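You operate a simulated robot arm through the tools that you are given. There is no shell and no other tool.

Carry out the task below with a simulated robot arm. There is one attempt and no reset: what you move stays moved.

JOB
Switch the PULSE button and the lines switch off, then stand both plugs back in the rack.

Only the result counts: the job must be done as asked and must still hold three seconds after the hand-in. Knocking over, shifting, dropping, spilling or breaking anything else fails it.

ROBOT AND FRAMES
A 6-joint arm with a fingered hand, fixed in place. Base frame: the origin is on the floor under the middle of its stand, x ahead of it, y to its left, z up; the work surface is at about z = 0.86. Lengths are in m, angles in degrees, forces in N, time in s.
With the tool pointing down near the work surface it reaches from about 0.16 to 0.86 m from the base axis. Its first joint turns from -166.0 to 166.0 degrees. Payload 5 kg.
Tool frame: the origin (TCP) lies between the finger pads and is the grasp point; the fingertips stand 0.036 m ahead of it; z points along the fingers, y is the line along which they close. The gripper opens to 0.12 m; its body begins 0.042 m behind the TCP. The gripper is a hand of 4 fingers: y runs from the thumb to the fingers, the wrist lies at [-0.019, -0.123, -0.211] in the tool frame.
Orientation is told as [roll, pitch, yaw] about the base's x, y, z axes, in that order, counted from this pose: with the fingers straight down and the wrist toward the robot, the tool's x, y and z point along [0, 1, 0], [1, 0, 0] and [0, 0, -1] of the base frame.

CONTROLS
- The arm moves only by the tool servo_tool. Its argument "series" is a list of rows, each an object (a shift or turn left out is 0) with "travel": the shift along the tool's x, y, z in m, a list of three; "rotation": the turn, a rotation vector about the tool's x, y, z in degrees, a list of three. In form: [{"travel": [tx, ty, tz], "rotation": [rx, ry, rz]}, ...]. A call has 1 to 20 rows; each row is the pose to reach, as a shift and turn from the pose commanded when the call began, along the tool's axes at that moment. A row lasts 0.2 s, in which the tool goes at most 0.05 m and 8.6 degrees; a call with a longer step from one row to the next is refused whole. A pose out of reach is approached as far as the arm can. The call stops where the force on the tool passes 40 N (or 10 N more than at its start, if that is more) or the arm is blocked; 0.2 s more then pass. In this call time passes only in rows, and 0.2 s behind the last. It gives the time, the measured TCP pose, the force on the tool (base axes), the opening and the grip force at its end, in the units of the frame above (readings bear some noise), with the torque about the TCP (base axes, N m) and any sound that the robot's microphone picked up.
- Cameras (640 x 400 px; columns grow to the right, rows downward): "scene" is fixed at [0.0387, 0.5042, 1.4527]; the picture's right is [-0.43, -0.90, 0.00], its down [-0.58, 0.28, -0.77] and it looks along [0.69, -0.33, -0.64] (base axes); focal length 352 px, centre (320, 200). "wrist" rides on the gripper at [0.073, -0.101, -0.142] in the tool frame; the picture's right is [-0.79, 0.29, -0.54], its down [-0.56, -0.70, 0.44] and it looks along [-0.25, 0.65, 0.71] (tool axes); focal length 280 px, centre (320, 200). There is no depth. A picture from a camera that has moved, and an enlarged one, comes with that camera's place and axes in the base frame and with its lens. The place of the scene camera against the robot may be out by one fixed shift of up to 0.025 m in any direction.
- snapshot(camera): a new picture of that camera. It takes no simulated time.
- lift_body(by): slides the trunk up (or, below 0, down) by that many m; the arm rides with it, the base frame stays. It gives what a move gives, with no picture.
- move_fingers(index, middle, ring, thumb_bend, thumb_turn): sets how far each is bent, from 0 (flat) to 1 (curled in); at 0.3 the hand is open as for a grip, at 0.7 the pads meet at the TCP. One left out holds its place. A second passes; each finger stops where it meets its share of the squeeze, and holds until it gets a number again. It is the only way to open and close the hand. It gives what a move gives, with no picture; readings hold the bend of each and the force on the fingers (four entries, about 0 where the hand has none), thumb and palm. thumb_turn goes from beside the hand (0) to across from the fingers (1), as for a grip.
- close_up(camera, box): a new picture of the part [left, top, right, bottom] of that camera's present view, enlarged. It takes no simulated time.
- sign_off(): hands the job in; it is judged then, once.

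Nothing tells you positions but the pictures and the camera data. Unless the task says otherwise, let go and move clear before handing in.

The tools are called after "Call:" by a JSON object that holds its "method" and its "body". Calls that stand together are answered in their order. servo_tool: Moves the arm, as the interface text tells. Its arguments: {"type":"object","properties":{"series":{"type":"array","items":{"type":"object","properties":{"travel":{"type":"array","items":{"type":"number"}},"rotation":{"type":"array","items":{"type":"number"}}}}}},"required":["series"]} The other tools are called the same way: lift_body (by) moves the trunk up or down; move_fingers (index, middle, ring, thumb_bend, thumb_turn) moves the fingers one by one; snapshot (camera) takes a picture; close_up (camera, box) takes an enlarged picture of a part of a camera's view; sign_off () hands the job in.

At the start:

```text
clock: 0.0
eef_pos: [0.6988, 0.1479, 1.119]
tool_rot: [0.0, 0.0, 0.0]
wrist_force: [0.6, 0.0, -0.1]
ft_torque: [0.01, -0.01, 0.02]
finger_gap: 0.1196
grasp_force: 0.1
shape: jaw
bend: [0.3, 0.3, 0.3, 0.3, 0.98]
finger forces: [0.1, 0.0, 0.0, 0.0, 0.1, 0.1]
trunk travel left (down, up): [-0.75, 0.09]
```

scene: 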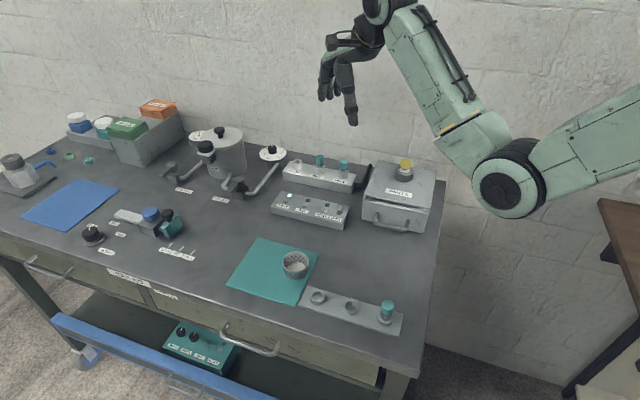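
wrist: 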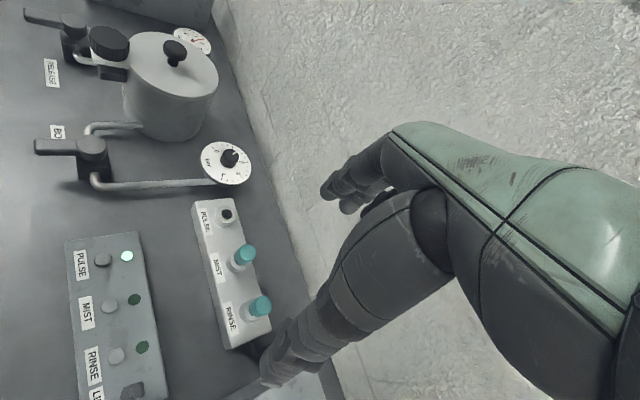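

I see a bench with a button panel (PULSE, MIST, RINSE, LINES...), a socket strip behind it holding two teal plugs, and a rack strip near the front with one teal plug in it. I'll take enlarged views to understand the details first.

Call:
{"method": "close_up", "body": {"camera": "scene", "box": [250, 140, 450, 265]}}

Call:
{"method": "close_up", "body": {"camera": "scene", "box": [220, 230, 420, 355]}}

Call:
{"method": "close_up", "body": {"camera": "wrist", "box": [40, 180, 360, 400]}}

Call:
{"method": "close_up", "body": {"camera": "scene", "box": [70, 180, 270, 305]}}

```text
3.20 times, centred on (350, 202) of scene
camera zoom: at [0.0387, 0.5042, 1.4527], right [-0.43, -0.9, 0.0], down [-0.58, 0.28, -0.77], along [0.69, -0.33, -0.64], focal length 1126 px, centre (224, 192)
```

zoom: 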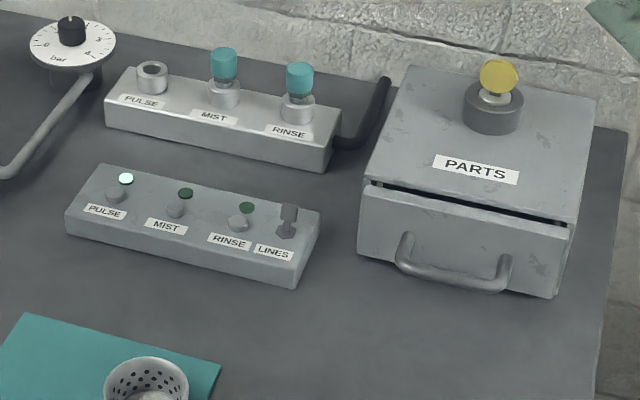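

```text
3.20 times, centred on (320, 292) of scene
camera zoom: at [0.0387, 0.5042, 1.4527], right [-0.43, -0.9, 0.0], down [-0.58, 0.28, -0.77], along [0.69, -0.33, -0.64], focal length 1126 px, centre (320, -96)
```

zoom: 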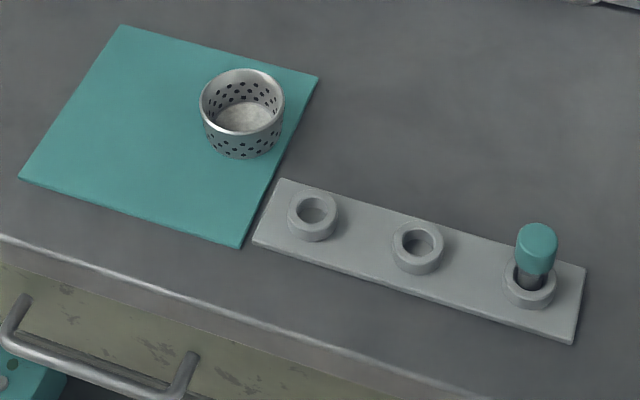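

```text
1.82 times, centred on (200, 290) of wrist
camera zoom: at [0.5975, 0.2202, 1.2607], right [0.29, -0.79, 0.54], down [-0.7, -0.56, -0.44], along [0.65, -0.25, -0.71], focal length 510 px, centre (538, 36)
```

zoom: 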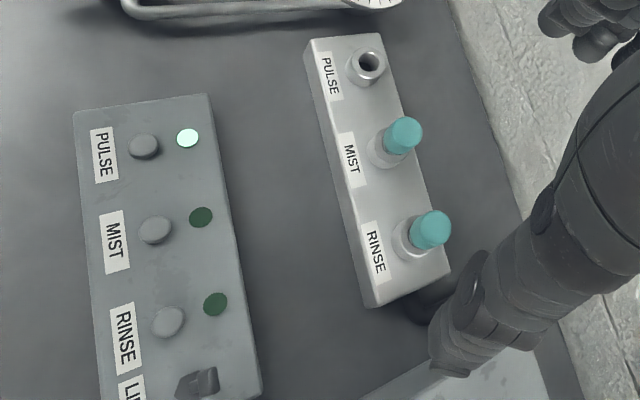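

```text
3.20 times, centred on (170, 242) of scene
camera zoom: at [0.0387, 0.5042, 1.4527], right [-0.43, -0.9, 0.0], down [-0.58, 0.28, -0.77], along [0.69, -0.33, -0.64], focal length 1126 px, centre (800, 64)
```

zoom: 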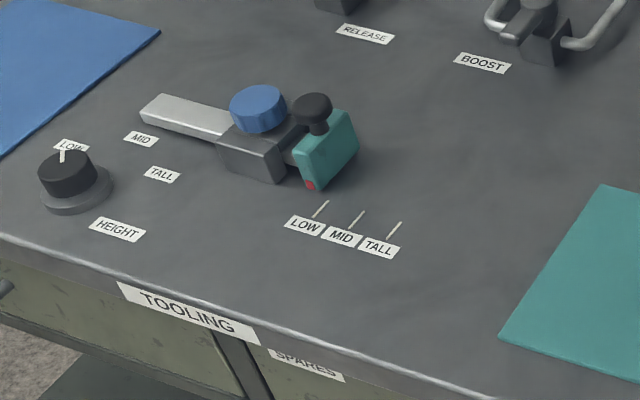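

The PULSE lamp is lit. The MIST and RINSE plugs stand in the rear socket strip, and the front rack has two empty holes. The bench is turned about 45° to my base, so I'll back off, turn the tool to line up with it, and look again from the wrist.

Call:
{"method": "servo_tool", "body": {"series": [{"travel": [0.024, -0.033, 0.008], "rotation": [0, 0, 7.5]}, {"travel": [0.047, -0.066, 0.017], "rotation": [0, 0, 15]}, {"travel": [0.071, -0.1, 0.025], "rotation": [0, 0, 22.5]}, {"travel": [0.095, -0.133, 0.033], "rotation": [0, 0, 30]}, {"travel": [0.118, -0.166, 0.042], "rotation": [0, 0, 37.5]}, {"travel": [0.142, -0.199, 0.05], "rotation": [0, 0, 45]}]}}

Call:
{"method": "snapshot", "body": {"camera": "wrist"}}

Call:
{"method": "snapshot", "body": {"camera": "scene"}}

```text
clock: 1.4
eef_pos: [0.5229, 0.291, 1.0397]
tool_rot: [0.1, -0.2, -44.9]
wrist_force: [-0.1, 0.3, 0.3]
ft_torque: [-0.03, -0.01, 0.02]
finger_gap: 0.1197
grasp_force: 0.0
shape: jaw
bend: [0.3, 0.3, 0.3, 0.3, 0.98]
finger forces: [0.1, 0.1, 0.0, 0.0, 0.0, 0.1]
out of reach, approached as far as the arm can: row 6
trunk travel left (down, up): [-0.75, 0.09]
```

```text
taken
camera wrist: at [0.5012, 0.4142, 1.1832], right [-0.36, -0.76, 0.54], down [-0.89, 0.1, -0.45], along [0.29, -0.64, -0.71], focal length 280 px, centre (320, 200)
```

wrist: 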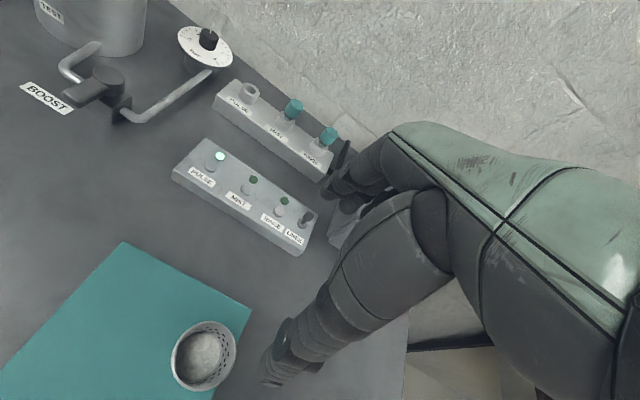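

```text
taken
```

scene: 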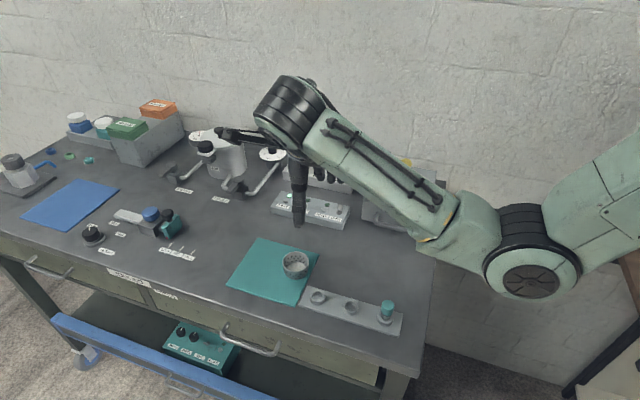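

The arm reports the last row as slightly out of reach, so near poses with this yaw are limited. From this view I can see the panel, the LINES toggle at its right end, and the plugs. I'll zoom in to read the lever and work out positions.

Call:
{"method": "close_up", "body": {"camera": "wrist", "box": [165, 70, 365, 265]}}

Call:
{"method": "close_up", "body": {"camera": "wrist", "box": [260, 180, 330, 255]}}

Call:
{"method": "close_up", "body": {"camera": "scene", "box": [240, 110, 360, 250]}}

```text
2.05 times, centred on (265, 168) of wrist
camera zoom: at [0.5012, 0.4142, 1.1832], right [-0.36, -0.76, 0.54], down [-0.89, 0.1, -0.45], along [0.29, -0.64, -0.71], focal length 575 px, centre (433, 267)
```

zoom: 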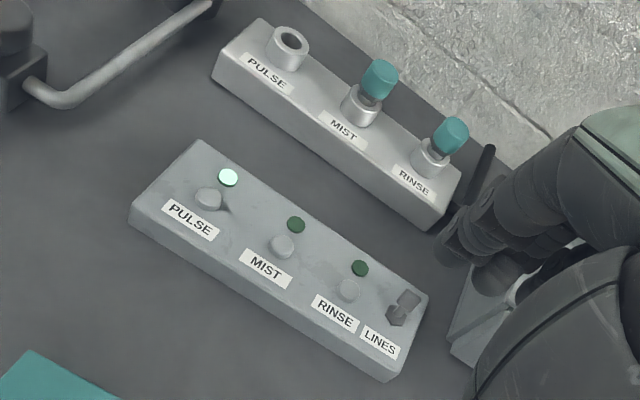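

```text
5.33 times, centred on (295, 218) of wrist
camera zoom: at [0.5012, 0.4142, 1.1832], right [-0.36, -0.76, 0.54], down [-0.89, 0.1, -0.45], along [0.29, -0.64, -0.71], focal length 1495 px, centre (453, 107)
```

zoom: 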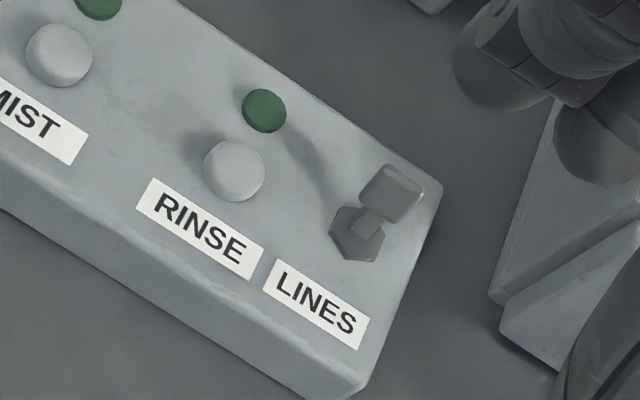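

```text
2.86 times, centred on (300, 180) of scene
camera zoom: at [0.0387, 0.5042, 1.4527], right [-0.43, -0.9, 0.0], down [-0.58, 0.28, -0.77], along [0.69, -0.33, -0.64], focal length 1005 px, centre (377, 257)
```

zoom: 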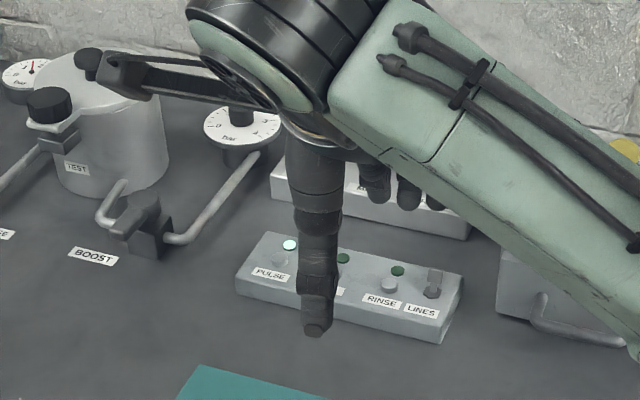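

Call:
{"method": "close_up", "body": {"camera": "scene", "box": [320, 185, 352, 217]}}

Call:
{"method": "close_up", "body": {"camera": "wrist", "box": [280, 195, 320, 235]}}

```text
12.50 times, centred on (336, 201) of scene
camera zoom: at [0.0387, 0.5042, 1.4527], right [-0.43, -0.9, 0.0], down [-0.58, 0.28, -0.77], along [0.69, -0.33, -0.64], focal length 4398 px, centre (120, 188)
```

zoom: 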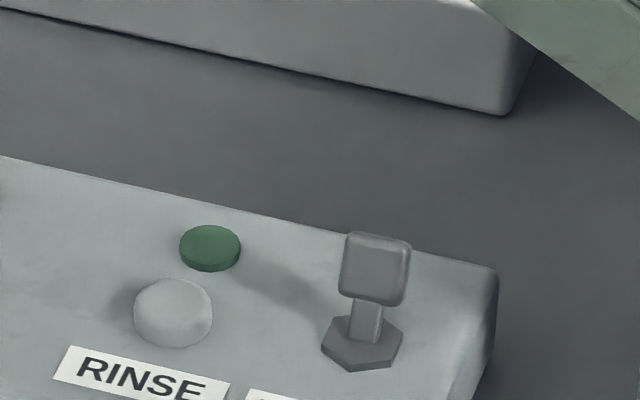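

```text
10.00 times, centred on (300, 215) of wrist
camera zoom: at [0.5012, 0.4142, 1.1832], right [-0.36, -0.76, 0.54], down [-0.89, 0.1, -0.45], along [0.29, -0.64, -0.71], focal length 2804 px, centre (520, 50)
```

zoom: 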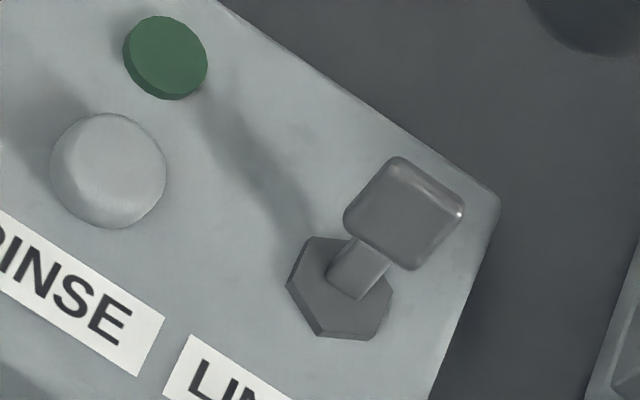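

Call:
{"method": "close_up", "body": {"camera": "scene", "box": [150, 310, 260, 380]}}

Call:
{"method": "close_up", "body": {"camera": "scene", "box": [295, 275, 415, 350]}}

```text
5.71 times, centred on (205, 345) of scene
camera zoom: at [0.0387, 0.5042, 1.4527], right [-0.43, -0.9, 0.0], down [-0.58, 0.28, -0.77], along [0.69, -0.33, -0.64], focal length 2010 px, centre (977, -629)
```

zoom: 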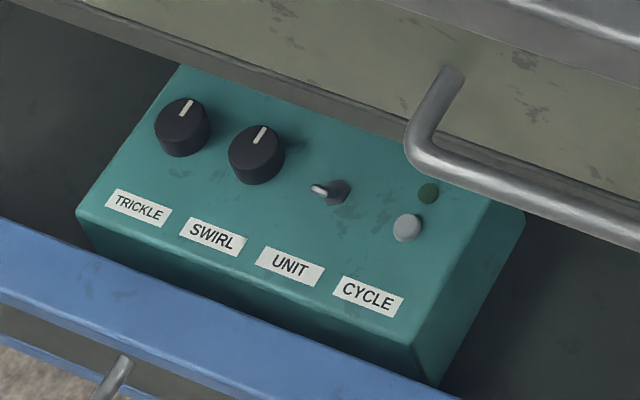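

```text
5.33 times, centred on (355, 312) of scene
camera zoom: at [0.0387, 0.5042, 1.4527], right [-0.43, -0.9, 0.0], down [-0.58, 0.28, -0.77], along [0.69, -0.33, -0.64], focal length 1876 px, centre (133, -400)
```

zoom: 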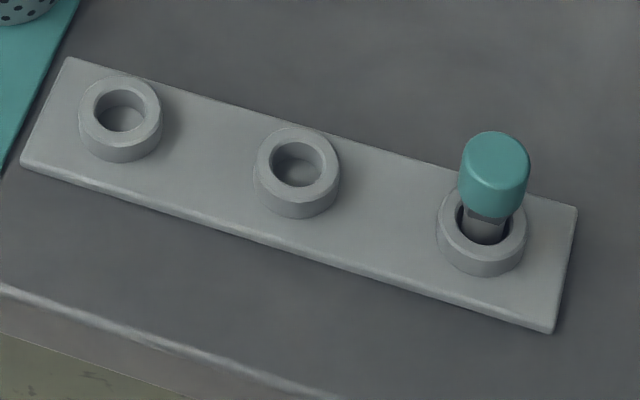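

The LINES lever leans back, away from its label, so off should be toward the label. I'll make a pointing finger by curling the middle and ring fingers, then see where the index sits.

Call:
{"method": "move_fingers", "body": {"middle": 1, "ring": 1}}

Call:
{"method": "snapshot", "body": {"camera": "wrist"}}

Call:
{"method": "close_up", "body": {"camera": "scene", "box": [230, 70, 390, 250]}}

```text
clock: 2.4
eef_pos: [0.5223, 0.29, 1.0398]
tool_rot: [0.2, -0.1, -44.7]
wrist_force: [0.1, 0.2, 1.0]
ft_torque: [0.01, 0.01, -0.01]
finger_gap: 0.1232
grasp_force: 0.0
shape: fingers
bend: [0.3, 1.0, 1.0, 0.3, 0.98]
finger forces: [0.0, 0.0, 0.0, 0.0, 0.0, 0.0]
trunk travel left (down, up): [-0.75, 0.09]
```

```text
taken
camera wrist: at [0.5008, 0.4131, 1.1839], right [-0.35, -0.76, 0.54], down [-0.89, 0.1, -0.45], along [0.29, -0.64, -0.71], focal length 280 px, centre (320, 200)
```

wrist: 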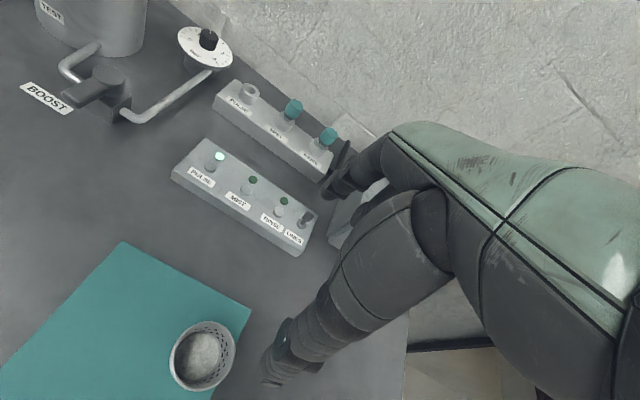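

```text
2.22 times, centred on (310, 160) of scene
camera zoom: at [0.0387, 0.5042, 1.4527], right [-0.43, -0.9, 0.0], down [-0.58, 0.28, -0.77], along [0.69, -0.33, -0.64], focal length 782 px, centre (342, 289)
```

zoom: 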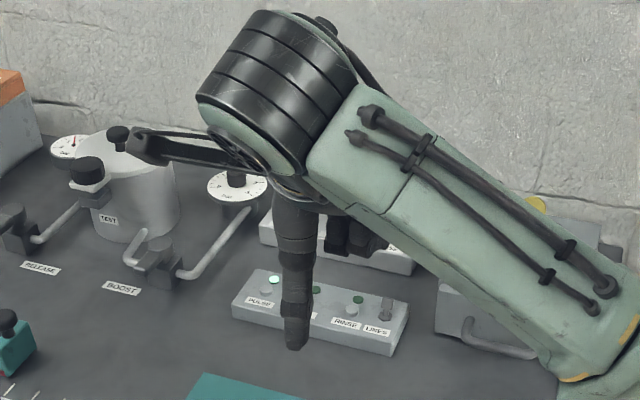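

Call:
{"method": "close_up", "body": {"camera": "wrist", "box": [290, 120, 450, 250]}}

Call:
{"method": "close_up", "body": {"camera": "scene", "box": [270, 150, 350, 240]}}

```text
3.08 times, centred on (370, 185) of wrist
camera zoom: at [0.5008, 0.4131, 1.1839], right [-0.35, -0.76, 0.54], down [-0.89, 0.1, -0.45], along [0.29, -0.64, -0.71], focal length 863 px, centre (166, 246)
```

zoom: 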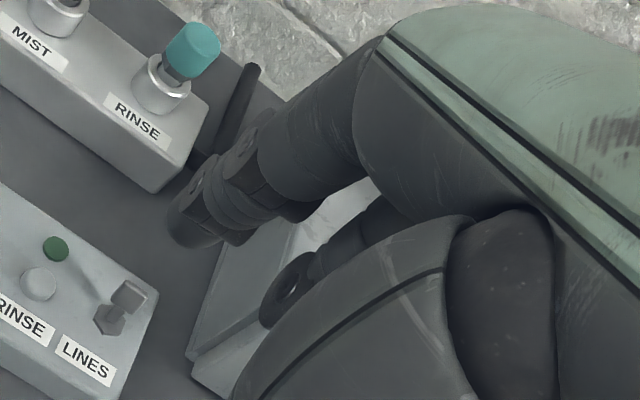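

```text
4.44 times, centred on (310, 195) of scene
camera zoom: at [0.0387, 0.5042, 1.4527], right [-0.43, -0.9, 0.0], down [-0.58, 0.28, -0.77], along [0.69, -0.33, -0.64], focal length 1564 px, centre (364, 222)
```

zoom: 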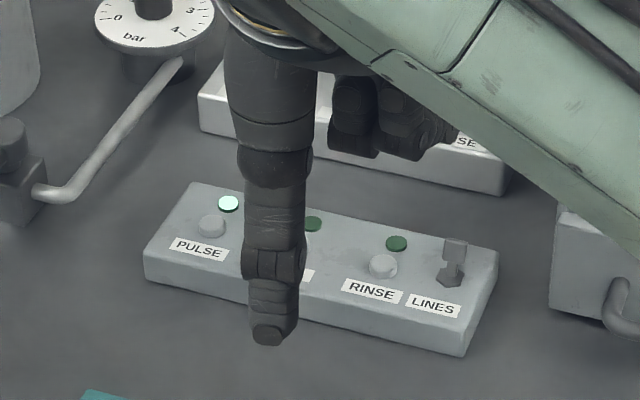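

The index, at the +x side of the hand, now points alone with its tip about 0.07 m ahead of the TCP in tool y. I'll move it above the PULSE button, which I take to be near (0.684, 0.294, 0.885), and check from both cameras before pressing.

Call:
{"method": "servo_tool", "body": {"series": [{"travel": [0.038, 0.014, 0.017]}, {"travel": [0.076, 0.028, 0.033]}, {"travel": [0.1136, 0.0415, 0.05]}]}}

Call:
{"method": "snapshot", "body": {"camera": "wrist"}}

Call:
{"method": "snapshot", "body": {"camera": "scene"}}

```text
clock: 3.2
eef_pos: [0.6321, 0.3402, 0.9915]
tool_rot: [-0.1, -0.1, -45.0]
wrist_force: [0.9, 0.2, -0.1]
ft_torque: [-0.02, -0.02, -0.01]
finger_gap: 0.1234
grasp_force: 0.0
shape: fingers
bend: [0.3, 1.0, 1.0, 0.3, 0.98]
finger forces: [0.1, 0.0, 0.0, 0.0, 0.0, 0.0]
trunk travel left (down, up): [-0.75, 0.09]
```

```text
taken
camera wrist: at [0.6117, 0.4642, 1.1353], right [-0.35, -0.76, 0.54], down [-0.89, 0.1, -0.44], along [0.28, -0.64, -0.71], focal length 280 px, centre (320, 200)
```

wrist: 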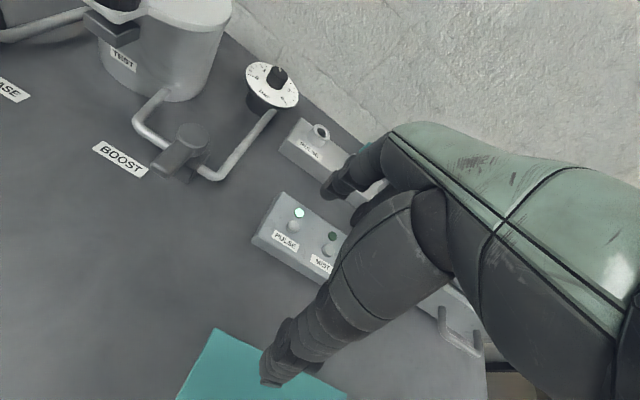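

```text
taken
```

scene: 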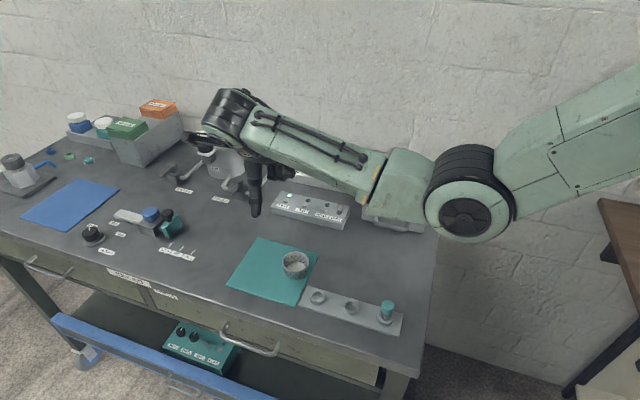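

Call:
{"method": "close_up", "body": {"camera": "wrist", "box": [270, 150, 400, 260]}}

Call:
{"method": "close_up", "body": {"camera": "scene", "box": [235, 140, 355, 230]}}

```text
3.64 times, centred on (335, 205) of wrist
camera zoom: at [0.6117, 0.4642, 1.1353], right [-0.35, -0.76, 0.54], down [-0.89, 0.1, -0.44], along [0.28, -0.64, -0.71], focal length 1020 px, centre (266, 182)
```

zoom: 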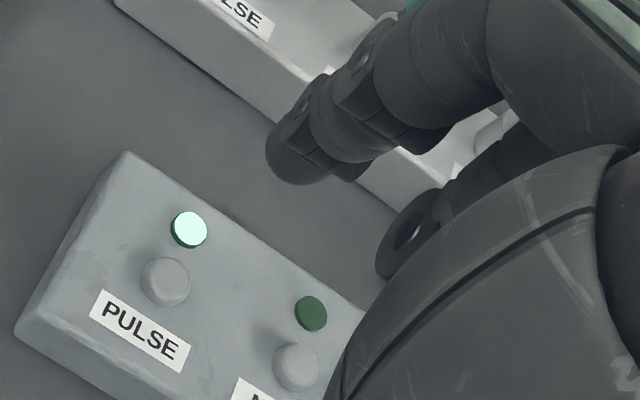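

```text
4.44 times, centred on (295, 185) of scene
camera zoom: at [0.0387, 0.5042, 1.4527], right [-0.43, -0.9, 0.0], down [-0.58, 0.28, -0.77], along [0.69, -0.33, -0.64], focal length 1564 px, centre (431, 267)
```

zoom: 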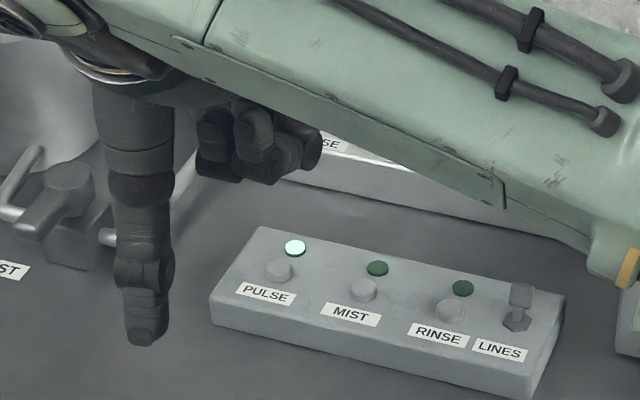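

Call:
{"method": "close_up", "body": {"camera": "scene", "box": [255, 150, 315, 190]}}

Call:
{"method": "close_up", "body": {"camera": "wrist", "box": [310, 150, 390, 215]}}

```text
10.00 times, centred on (285, 170) of scene
camera zoom: at [0.0387, 0.5042, 1.4527], right [-0.43, -0.9, 0.0], down [-0.58, 0.28, -0.77], along [0.69, -0.33, -0.64], focal length 3518 px, centre (670, 500)
```

zoom: 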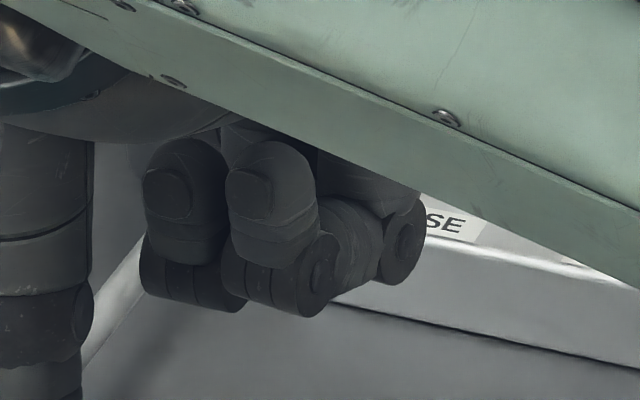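

```text
6.15 times, centred on (350, 182) of wrist
camera zoom: at [0.6117, 0.4642, 1.1353], right [-0.35, -0.76, 0.54], down [-0.89, 0.1, -0.44], along [0.28, -0.64, -0.71], focal length 1726 px, centre (135, 308)
```

zoom: 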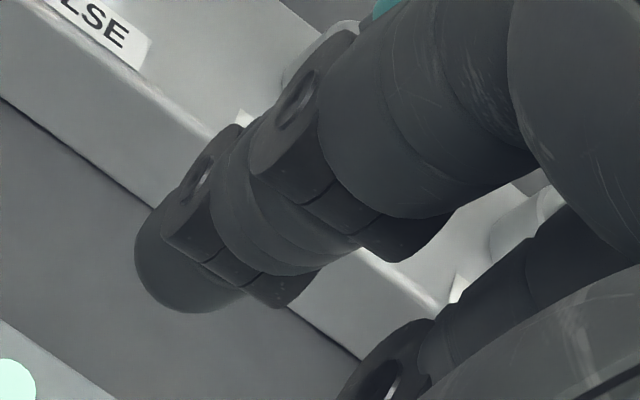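

I'm not yet certain which of the visible fingers is the index. I'll flex it slightly and compare the views.

Call:
{"method": "move_fingers", "body": {"index": 0.0}}

Call:
{"method": "close_up", "body": {"camera": "scene", "box": [235, 130, 355, 220]}}

Call:
{"method": "close_up", "body": {"camera": "wrist", "box": [250, 120, 430, 240]}}

```text
clock: 4.2
eef_pos: [0.632, 0.3403, 0.9933]
tool_rot: [0.1, -0.1, -45.0]
wrist_force: [0.4, 0.8, 0.1]
ft_torque: [0.02, 0.0, 0.02]
finger_gap: 0.1727
grasp_force: 0.1
shape: fingers
bend: [0.0, 1.0, 1.0, 0.3, 0.98]
finger forces: [0.0, 0.0, 0.0, 0.1, 0.1, 0.1]
trunk travel left (down, up): [-0.75, 0.09]
```

```text
4.44 times, centred on (295, 175) of scene
camera zoom: at [0.0387, 0.5042, 1.4527], right [-0.43, -0.9, 0.0], down [-0.58, 0.28, -0.77], along [0.69, -0.33, -0.64], focal length 1564 px, centre (431, 311)
```

zoom: 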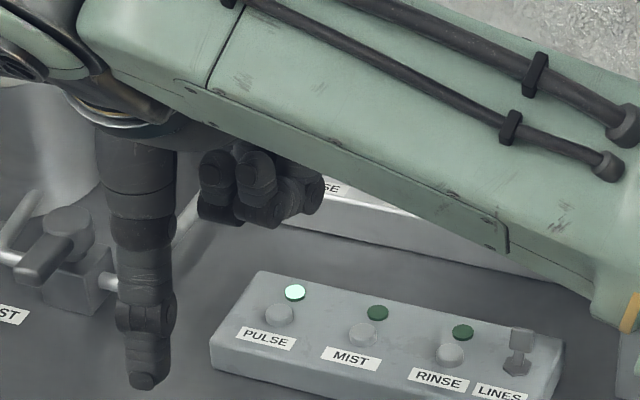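

```text
3.33 times, centred on (340, 180) of wrist
camera zoom: at [0.6104, 0.4636, 1.1363], right [-0.35, -0.76, 0.54], down [-0.89, 0.1, -0.44], along [0.28, -0.64, -0.71], focal length 935 px, centre (253, 267)
```

zoom: 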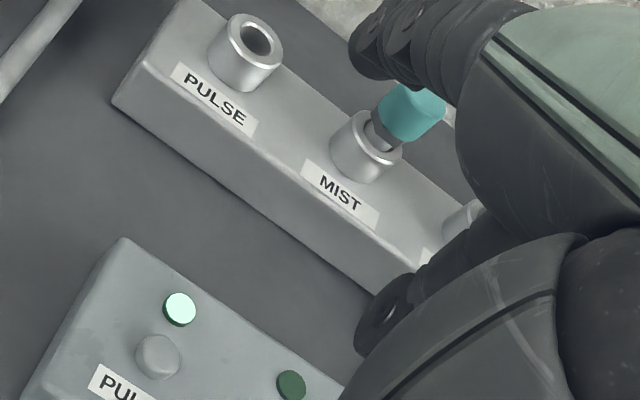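

Call:
{"method": "close_up", "body": {"camera": "scene", "box": [255, 150, 315, 190]}}

Call:
{"method": "close_up", "body": {"camera": "wrist", "box": [250, 80, 450, 220]}}

```text
10.00 times, centred on (285, 170) of scene
camera zoom: at [0.0387, 0.5042, 1.4527], right [-0.43, -0.9, 0.0], down [-0.58, 0.28, -0.77], along [0.69, -0.33, -0.64], focal length 3518 px, centre (670, 500)
```

zoom: 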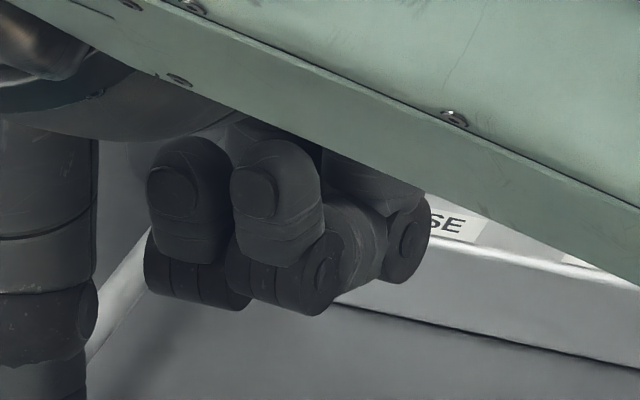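

```text
2.86 times, centred on (350, 150) of wrist
camera zoom: at [0.6104, 0.4636, 1.1363], right [-0.35, -0.76, 0.54], down [-0.89, 0.1, -0.44], along [0.28, -0.64, -0.71], focal length 801 px, centre (234, 343)
```

zoom: 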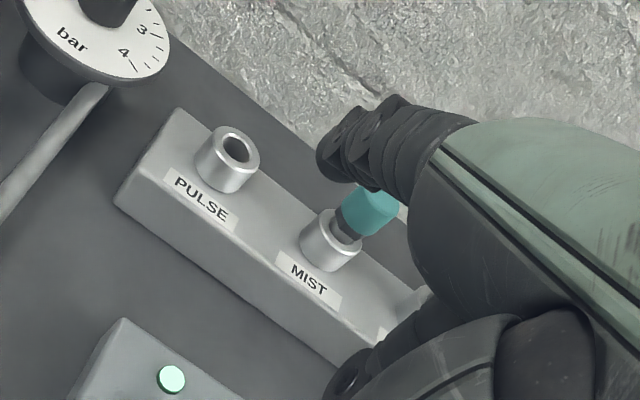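

The single finger in the wrist view is the index. I'll set it back to 0.3, shift about 5 mm in −x, and lower it to just above the PULSE button for a check.

Call:
{"method": "move_fingers", "body": {"index": 0.3}}

Call:
{"method": "servo_tool", "body": {"series": [{"travel": [-0.004, 0, 0.025]}, {"travel": [-0.005, 0, 0.045]}, {"travel": [-0.005, 0, 0.053]}]}}

Call:
{"method": "close_up", "body": {"camera": "wrist", "box": [270, 150, 400, 260]}}

Call:
{"method": "close_up", "body": {"camera": "scene", "box": [255, 160, 355, 235]}}

```text
clock: 5.2
eef_pos: [0.6323, 0.3403, 0.992]
tool_rot: [0.0, -0.1, -45.0]
wrist_force: [1.1, 0.5, -0.6]
ft_torque: [-0.02, -0.01, 0.01]
finger_gap: 0.1231
grasp_force: 0.1
shape: fingers
bend: [0.3, 1.0, 1.0, 0.3, 0.98]
finger forces: [0.0, 0.0, 0.0, 0.0, 0.0, 0.0]
trunk travel left (down, up): [-0.75, 0.09]
```

```text
clock: 6.0
eef_pos: [0.6279, 0.3363, 0.9383]
tool_rot: [0.0, -0.1, -45.0]
wrist_force: [1.0, 0.6, -0.2]
ft_torque: [-0.03, 0.0, -0.02]
finger_gap: 0.1234
grasp_force: 0.0
shape: fingers
bend: [0.3, 1.0, 1.0, 0.3, 0.98]
finger forces: [0.1, 0.0, 0.0, 0.0, 0.0, 0.0]
trunk travel left (down, up): [-0.75, 0.09]
```

```text
3.64 times, centred on (335, 205) of wrist
camera zoom: at [0.6072, 0.4588, 1.0814], right [-0.35, -0.76, 0.54], down [-0.89, 0.1, -0.44], along [0.28, -0.64, -0.71], focal length 1020 px, centre (266, 182)
```

zoom: 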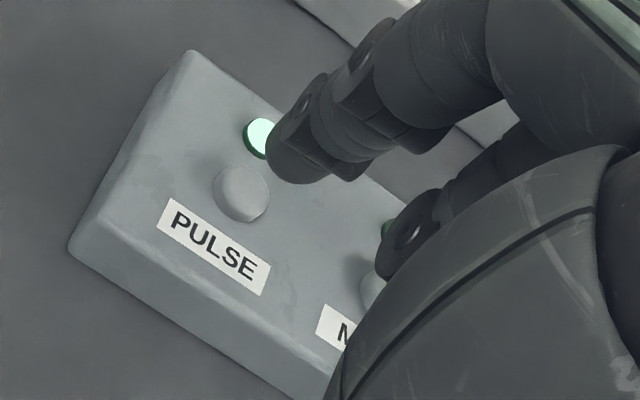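

```text
5.33 times, centred on (305, 198) of scene
camera zoom: at [0.0387, 0.5042, 1.4527], right [-0.43, -0.9, 0.0], down [-0.58, 0.28, -0.77], along [0.69, -0.33, -0.64], focal length 1876 px, centre (400, 213)
```

zoom: 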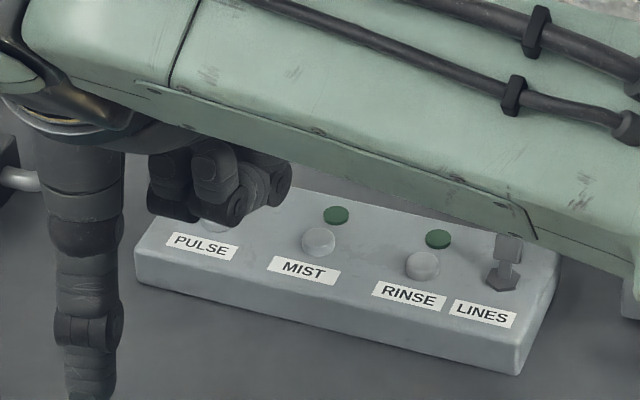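

The index tip lines up with the button to within about 4 mm. I'll nudge +3 mm in y and lower in small steps until it presses.

Call:
{"method": "servo_tool", "body": {"series": [{"travel": [0.001, 0.003, 0.006]}, {"travel": [0.001, 0.003, 0.012]}]}}

Call:
{"method": "close_up", "body": {"camera": "wrist", "box": [270, 150, 350, 215]}}

```text
clock: 6.6
eef_pos: [0.6301, 0.3336, 0.9248]
tool_rot: [0.0, 0.0, -45.0]
wrist_force: [0.6, 0.2, -0.3]
ft_torque: [0.0, 0.0, 0.0]
finger_gap: 0.1233
grasp_force: 0.0
shape: fingers
bend: [0.3, 1.0, 1.0, 0.3, 0.98]
finger forces: [0.1, 0.0, 0.1, 0.0, 0.1, 0.1]
trunk travel left (down, up): [-0.75, 0.09]
```

```text
6.15 times, centred on (310, 182) of wrist
camera zoom: at [0.6098, 0.4572, 1.0689], right [-0.35, -0.76, 0.54], down [-0.89, 0.1, -0.44], along [0.28, -0.64, -0.71], focal length 1726 px, centre (382, 308)
```

zoom: 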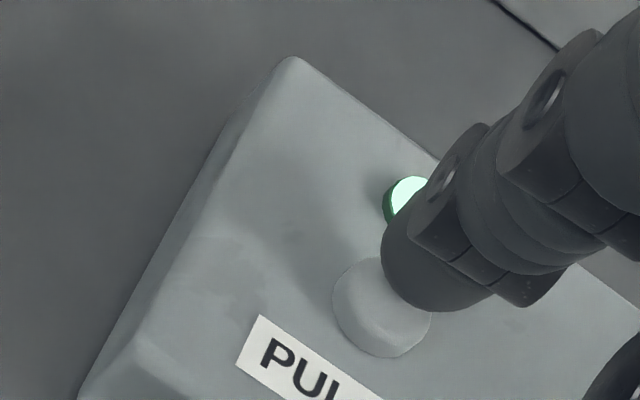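

Call:
{"method": "servo_tool", "body": {"series": [{"travel": [0, 0, 0.004]}, {"travel": [0, 0, 0.007]}, {"travel": [0, 0, 0.009]}]}}

Call:
{"method": "close_up", "body": {"camera": "wrist", "box": [270, 150, 350, 215]}}

```text
clock: 7.4
eef_pos: [0.6302, 0.3352, 0.9173]
tool_rot: [0.1, -0.1, -45.0]
wrist_force: [-0.3, 1.2, 6.0]
ft_torque: [-0.23, -0.32, -0.02]
finger_gap: 0.1241
grasp_force: 3.0
shape: fingers
bend: [0.3, 1.0, 1.0, 0.3, 0.98]
finger forces: [6.0, 0.1, 0.0, 0.0, 0.0, 0.0]
trunk travel left (down, up): [-0.75, 0.09]
heard: click
```

```text
6.15 times, centred on (310, 182) of wrist
camera zoom: at [0.6089, 0.4577, 1.0611], right [-0.35, -0.76, 0.54], down [-0.89, 0.1, -0.44], along [0.29, -0.64, -0.71], focal length 1726 px, centre (382, 308)
```

zoom: 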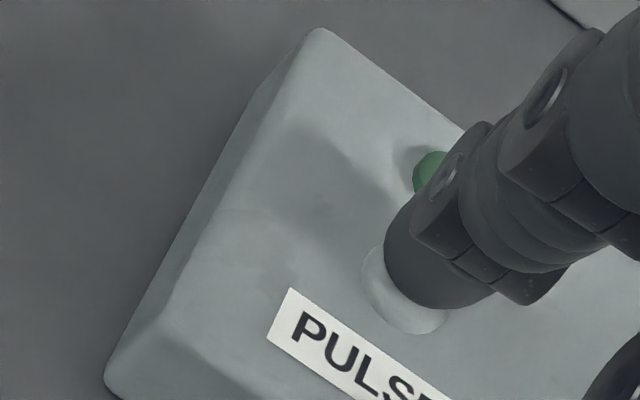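

There was a click and the PULSE lamp went dark, so the button is off. Next I'll lift straight up and confirm it stays off.

Call:
{"method": "servo_tool", "body": {"series": [{"travel": [0, 0, -0.02]}, {"travel": [0, 0, -0.06]}]}}

Call:
{"method": "snapshot", "body": {"camera": "scene"}}

Call:
{"method": "snapshot", "body": {"camera": "wrist"}}

```text
clock: 8.0
eef_pos: [0.6279, 0.3312, 0.9758]
tool_rot: [0.0, 0.0, -45.0]
wrist_force: [0.2, 0.1, -0.1]
ft_torque: [0.01, -0.01, -0.01]
finger_gap: 0.1234
grasp_force: 0.1
shape: fingers
bend: [0.3, 1.0, 1.0, 0.3, 0.98]
finger forces: [0.0, 0.1, 0.0, 0.0, 0.0, 0.1]
trunk travel left (down, up): [-0.75, 0.09]
```

```text
taken
```

scene: 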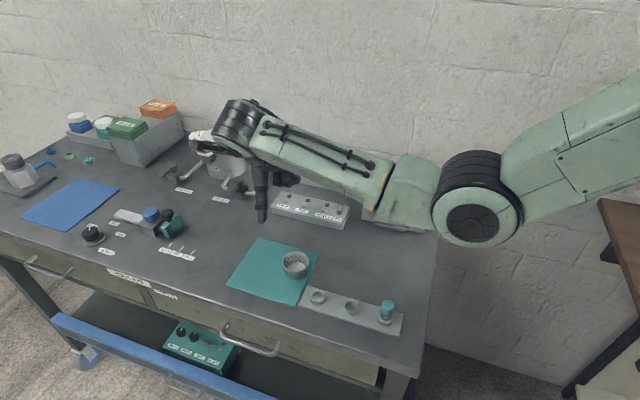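

```text
taken
camera wrist: at [0.6075, 0.4545, 1.1186], right [-0.35, -0.76, 0.54], down [-0.89, 0.1, -0.44], along [0.28, -0.64, -0.71], focal length 280 px, centre (320, 200)
```

wrist: 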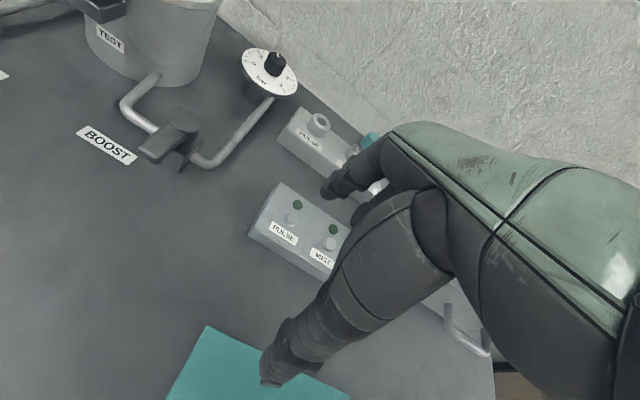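

PULSE stays off. I'll now carry the index over to just behind the LINES paddle, still high, then look.

Call:
{"method": "servo_tool", "body": {"series": [{"travel": [-0.045, 0.012, 0]}, {"travel": [-0.09, 0.024, 0]}, {"travel": [-0.1355, 0.0366, 0]}]}}

Call:
{"method": "snapshot", "body": {"camera": "wrist"}}

Call:
{"method": "snapshot", "body": {"camera": "scene"}}

```text
clock: 8.8
eef_pos: [0.5594, 0.214, 0.975]
tool_rot: [0.1, -0.1, -44.9]
wrist_force: [0.7, -0.5, 0.2]
ft_torque: [0.03, -0.01, 0.0]
finger_gap: 0.1236
grasp_force: 0.0
shape: fingers
bend: [0.3, 1.0, 1.0, 0.3, 0.98]
finger forces: [0.0, 0.0, 0.1, 0.0, 0.0, 0.0]
trunk travel left (down, up): [-0.75, 0.09]
```

```text
taken
camera wrist: at [0.5382, 0.3365, 1.1192], right [-0.35, -0.76, 0.54], down [-0.89, 0.1, -0.44], along [0.28, -0.64, -0.71], focal length 280 px, centre (320, 200)
```

wrist: 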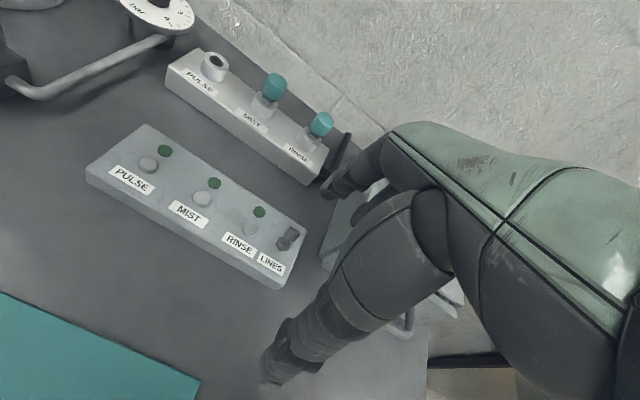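

```text
taken
```

scene: 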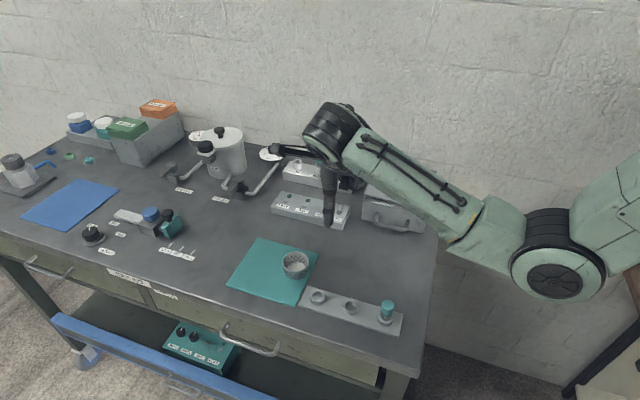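

Call:
{"method": "close_up", "body": {"camera": "wrist", "box": [240, 150, 400, 290]}}

Call:
{"method": "close_up", "body": {"camera": "scene", "box": [290, 150, 430, 240]}}

```text
2.86 times, centred on (320, 220) of wrist
camera zoom: at [0.5382, 0.3365, 1.1192], right [-0.35, -0.76, 0.54], down [-0.89, 0.1, -0.44], along [0.28, -0.64, -0.71], focal length 801 px, centre (320, 143)
```

zoom: 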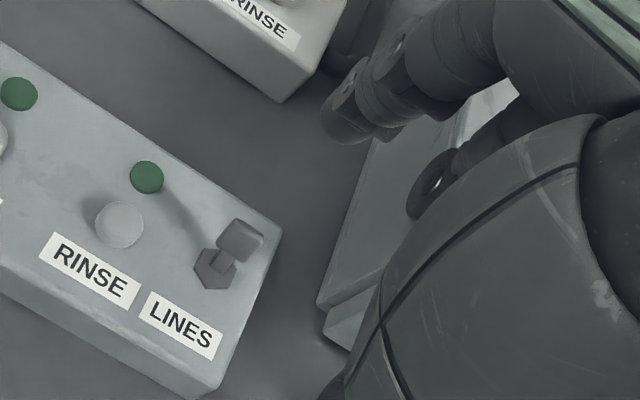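

```text
4.44 times, centred on (360, 195) of scene
camera zoom: at [0.0387, 0.5042, 1.4527], right [-0.43, -0.9, 0.0], down [-0.58, 0.28, -0.77], along [0.69, -0.33, -0.64], focal length 1564 px, centre (142, 222)
```

zoom: 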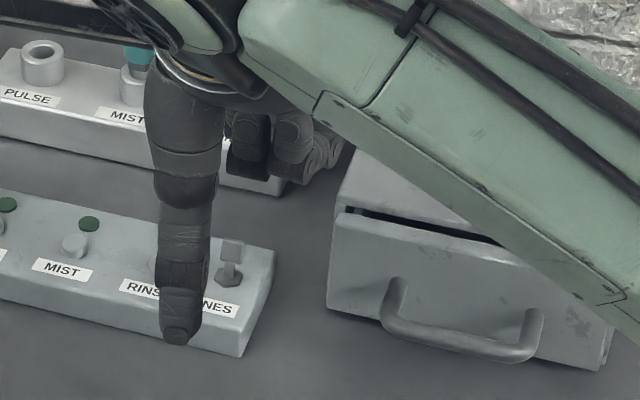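

The paddle is about 20 mm in front of the index tip (tool −y), and the PARTS box clears the curled fingers. I'll add a few mm of clearance, then descend behind the paddle.

Call:
{"method": "servo_tool", "body": {"series": [{"travel": [-0.002, 0.003, 0.02]}, {"travel": [-0.002, 0.003, 0.04]}]}}

Call:
{"method": "close_up", "body": {"camera": "wrist", "box": [260, 140, 400, 260]}}

Call:
{"method": "close_up", "body": {"camera": "scene", "box": [290, 150, 430, 240]}}

```text
clock: 9.4
eef_pos: [0.5605, 0.2103, 0.9362]
tool_rot: [0.0, 0.1, -44.9]
wrist_force: [-0.3, -0.3, -0.2]
ft_torque: [-0.01, 0.02, 0.0]
finger_gap: 0.1236
grasp_force: 0.0
shape: fingers
bend: [0.3, 1.0, 1.0, 0.3, 0.98]
finger forces: [0.1, 0.1, 0.1, 0.0, 0.1, 0.1]
trunk travel left (down, up): [-0.75, 0.09]
```

```text
3.33 times, centred on (330, 200) of wrist
camera zoom: at [0.5391, 0.3334, 1.0798], right [-0.35, -0.76, 0.54], down [-0.89, 0.1, -0.44], along [0.28, -0.64, -0.71], focal length 935 px, centre (287, 200)
```

zoom: 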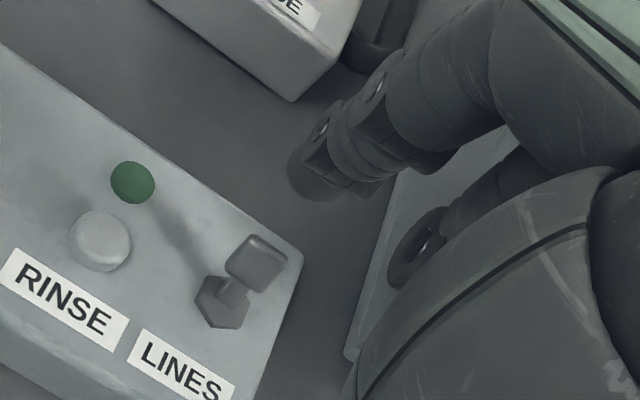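

```text
4.44 times, centred on (360, 195) of scene
camera zoom: at [0.0387, 0.5042, 1.4527], right [-0.43, -0.9, 0.0], down [-0.58, 0.28, -0.77], along [0.69, -0.33, -0.64], focal length 1564 px, centre (142, 222)
```

zoom: 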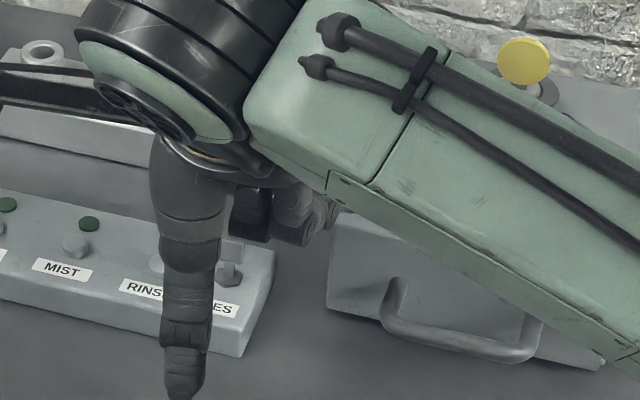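

Tip is about 22 mm behind the paddle. I'll lower the last 12 mm and then sweep the finger toward the label to throw the lever.

Call:
{"method": "servo_tool", "body": {"series": [{"travel": [0, 0, 0.006]}, {"travel": [0, 0, 0.012]}, {"travel": [0, -0.006, 0.012]}]}}

Call:
{"method": "close_up", "body": {"camera": "wrist", "box": [260, 140, 400, 260]}}

```text
clock: 10.2
eef_pos: [0.5566, 0.2131, 0.9234]
tool_rot: [0.0, 0.0, -44.8]
wrist_force: [0.1, -0.5, -0.5]
ft_torque: [-0.03, -0.03, -0.03]
finger_gap: 0.1235
grasp_force: 0.2
shape: fingers
bend: [0.3, 1.0, 1.0, 0.3, 0.98]
finger forces: [0.1, 0.0, 0.0, 0.0, 0.0, 0.0]
trunk travel left (down, up): [-0.75, 0.09]
```

```text
3.33 times, centred on (330, 200) of wrist
camera zoom: at [0.5359, 0.3365, 1.0671], right [-0.35, -0.76, 0.54], down [-0.89, 0.1, -0.44], along [0.28, -0.64, -0.71], focal length 935 px, centre (287, 200)
```

zoom: 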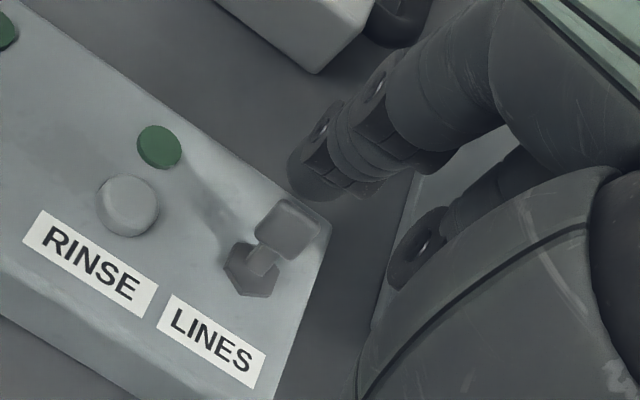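

Call:
{"method": "servo_tool", "body": {"series": [{"travel": [0, -0.005, 0]}, {"travel": [0, -0.01, 0]}, {"travel": [0, -0.015, 0]}]}}

Call:
{"method": "close_up", "body": {"camera": "wrist", "box": [260, 140, 400, 260]}}

```text
clock: 11.0
eef_pos: [0.5468, 0.2229, 0.9219]
tool_rot: [0.0, 0.0, -44.9]
wrist_force: [2.6, -2.8, 2.1]
ft_torque: [-0.07, -0.14, -0.03]
finger_gap: 0.1269
grasp_force: 1.6
shape: fingers
bend: [0.29, 1.0, 1.0, 0.3, 0.98]
finger forces: [3.8, 0.0, 0.0, 0.0, 0.0, 0.0]
trunk travel left (down, up): [-0.75, 0.09]
```

```text
3.33 times, centred on (330, 200) of wrist
camera zoom: at [0.5265, 0.346, 1.066], right [-0.36, -0.76, 0.54], down [-0.89, 0.1, -0.44], along [0.28, -0.64, -0.71], focal length 935 px, centre (287, 200)
```

zoom: 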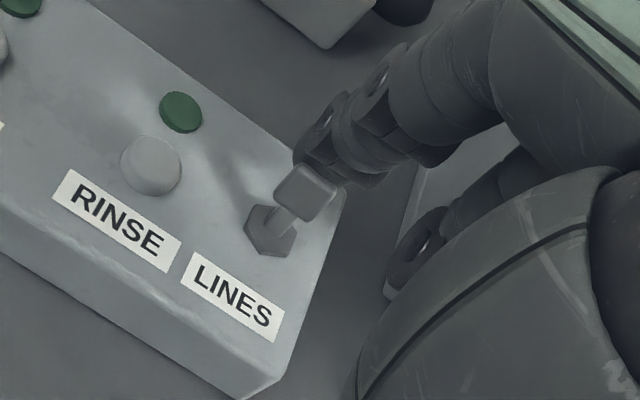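

The finger is now in contact with the paddle at about 4 N. I'll keep pushing toward the label.

Call:
{"method": "servo_tool", "body": {"series": [{"travel": [0, -0.005, 0]}, {"travel": [0, -0.01, 0]}]}}

Call:
{"method": "close_up", "body": {"camera": "wrist", "box": [260, 140, 400, 260]}}

```text
clock: 11.6
eef_pos: [0.5399, 0.2303, 0.9219]
tool_rot: [-0.1, -0.1, -44.9]
wrist_force: [-0.1, 0.7, 0.0]
ft_torque: [-0.03, -0.02, 0.01]
finger_gap: 0.1236
grasp_force: 0.3
shape: fingers
bend: [0.3, 1.0, 1.0, 0.3, 0.98]
finger forces: [0.2, 0.1, 0.0, 0.1, 0.0, 0.1]
trunk travel left (down, up): [-0.75, 0.09]
```

```text
3.33 times, centred on (330, 200) of wrist
camera zoom: at [0.5188, 0.3537, 1.0662], right [-0.35, -0.76, 0.54], down [-0.89, 0.1, -0.44], along [0.28, -0.64, -0.71], focal length 935 px, centre (287, 200)
```

zoom: 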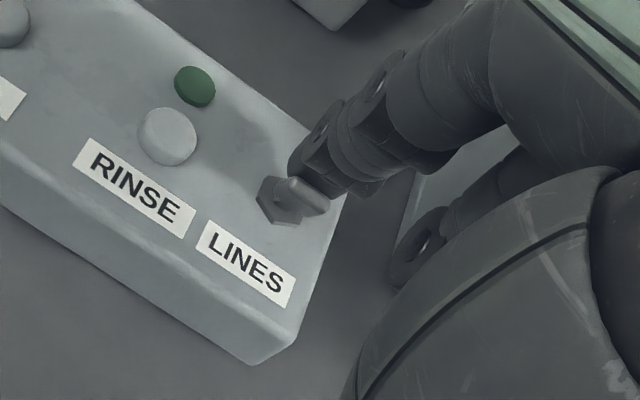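

The force dropped away and the paddle now leans toward the label. I'll back off slightly, lift clear, and verify the lever stays thrown.

Call:
{"method": "servo_tool", "body": {"series": [{"travel": [0, 0.003, -0.015]}, {"travel": [0, 0.003, -0.05]}]}}

Call:
{"method": "close_up", "body": {"camera": "wrist", "box": [220, 140, 380, 260]}}

Call:
{"method": "close_up", "body": {"camera": "scene", "box": [260, 170, 380, 245]}}

```text
clock: 12.2
eef_pos: [0.5423, 0.2277, 0.9728]
tool_rot: [-0.1, -0.1, -45.0]
wrist_force: [0.6, 0.4, 0.3]
ft_torque: [0.01, 0.01, -0.01]
finger_gap: 0.1238
grasp_force: 0.1
shape: fingers
bend: [0.3, 1.0, 1.0, 0.3, 0.98]
finger forces: [0.0, 0.0, 0.1, 0.1, 0.0, 0.0]
trunk travel left (down, up): [-0.75, 0.09]
```

```text
3.33 times, centred on (300, 200) of wrist
camera zoom: at [0.5211, 0.3511, 1.1175], right [-0.35, -0.76, 0.54], down [-0.89, 0.1, -0.44], along [0.28, -0.64, -0.71], focal length 935 px, centre (387, 200)
```

zoom: 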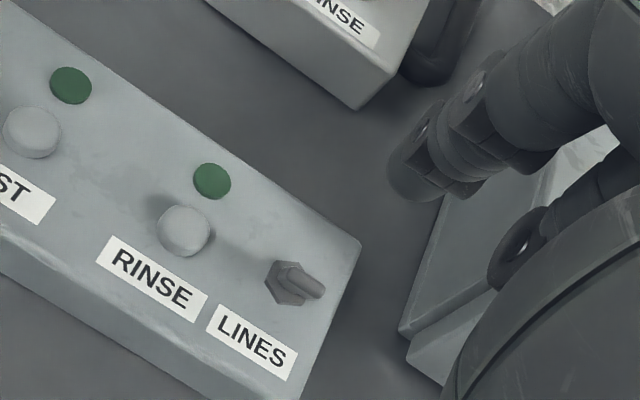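

```text
5.33 times, centred on (320, 208) of scene
camera zoom: at [0.0387, 0.5042, 1.4527], right [-0.43, -0.9, 0.0], down [-0.58, 0.28, -0.77], along [0.69, -0.33, -0.64], focal length 1876 px, centre (320, 160)
```

zoom: 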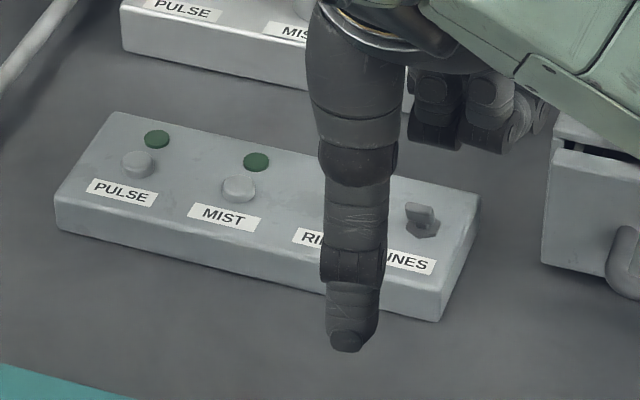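

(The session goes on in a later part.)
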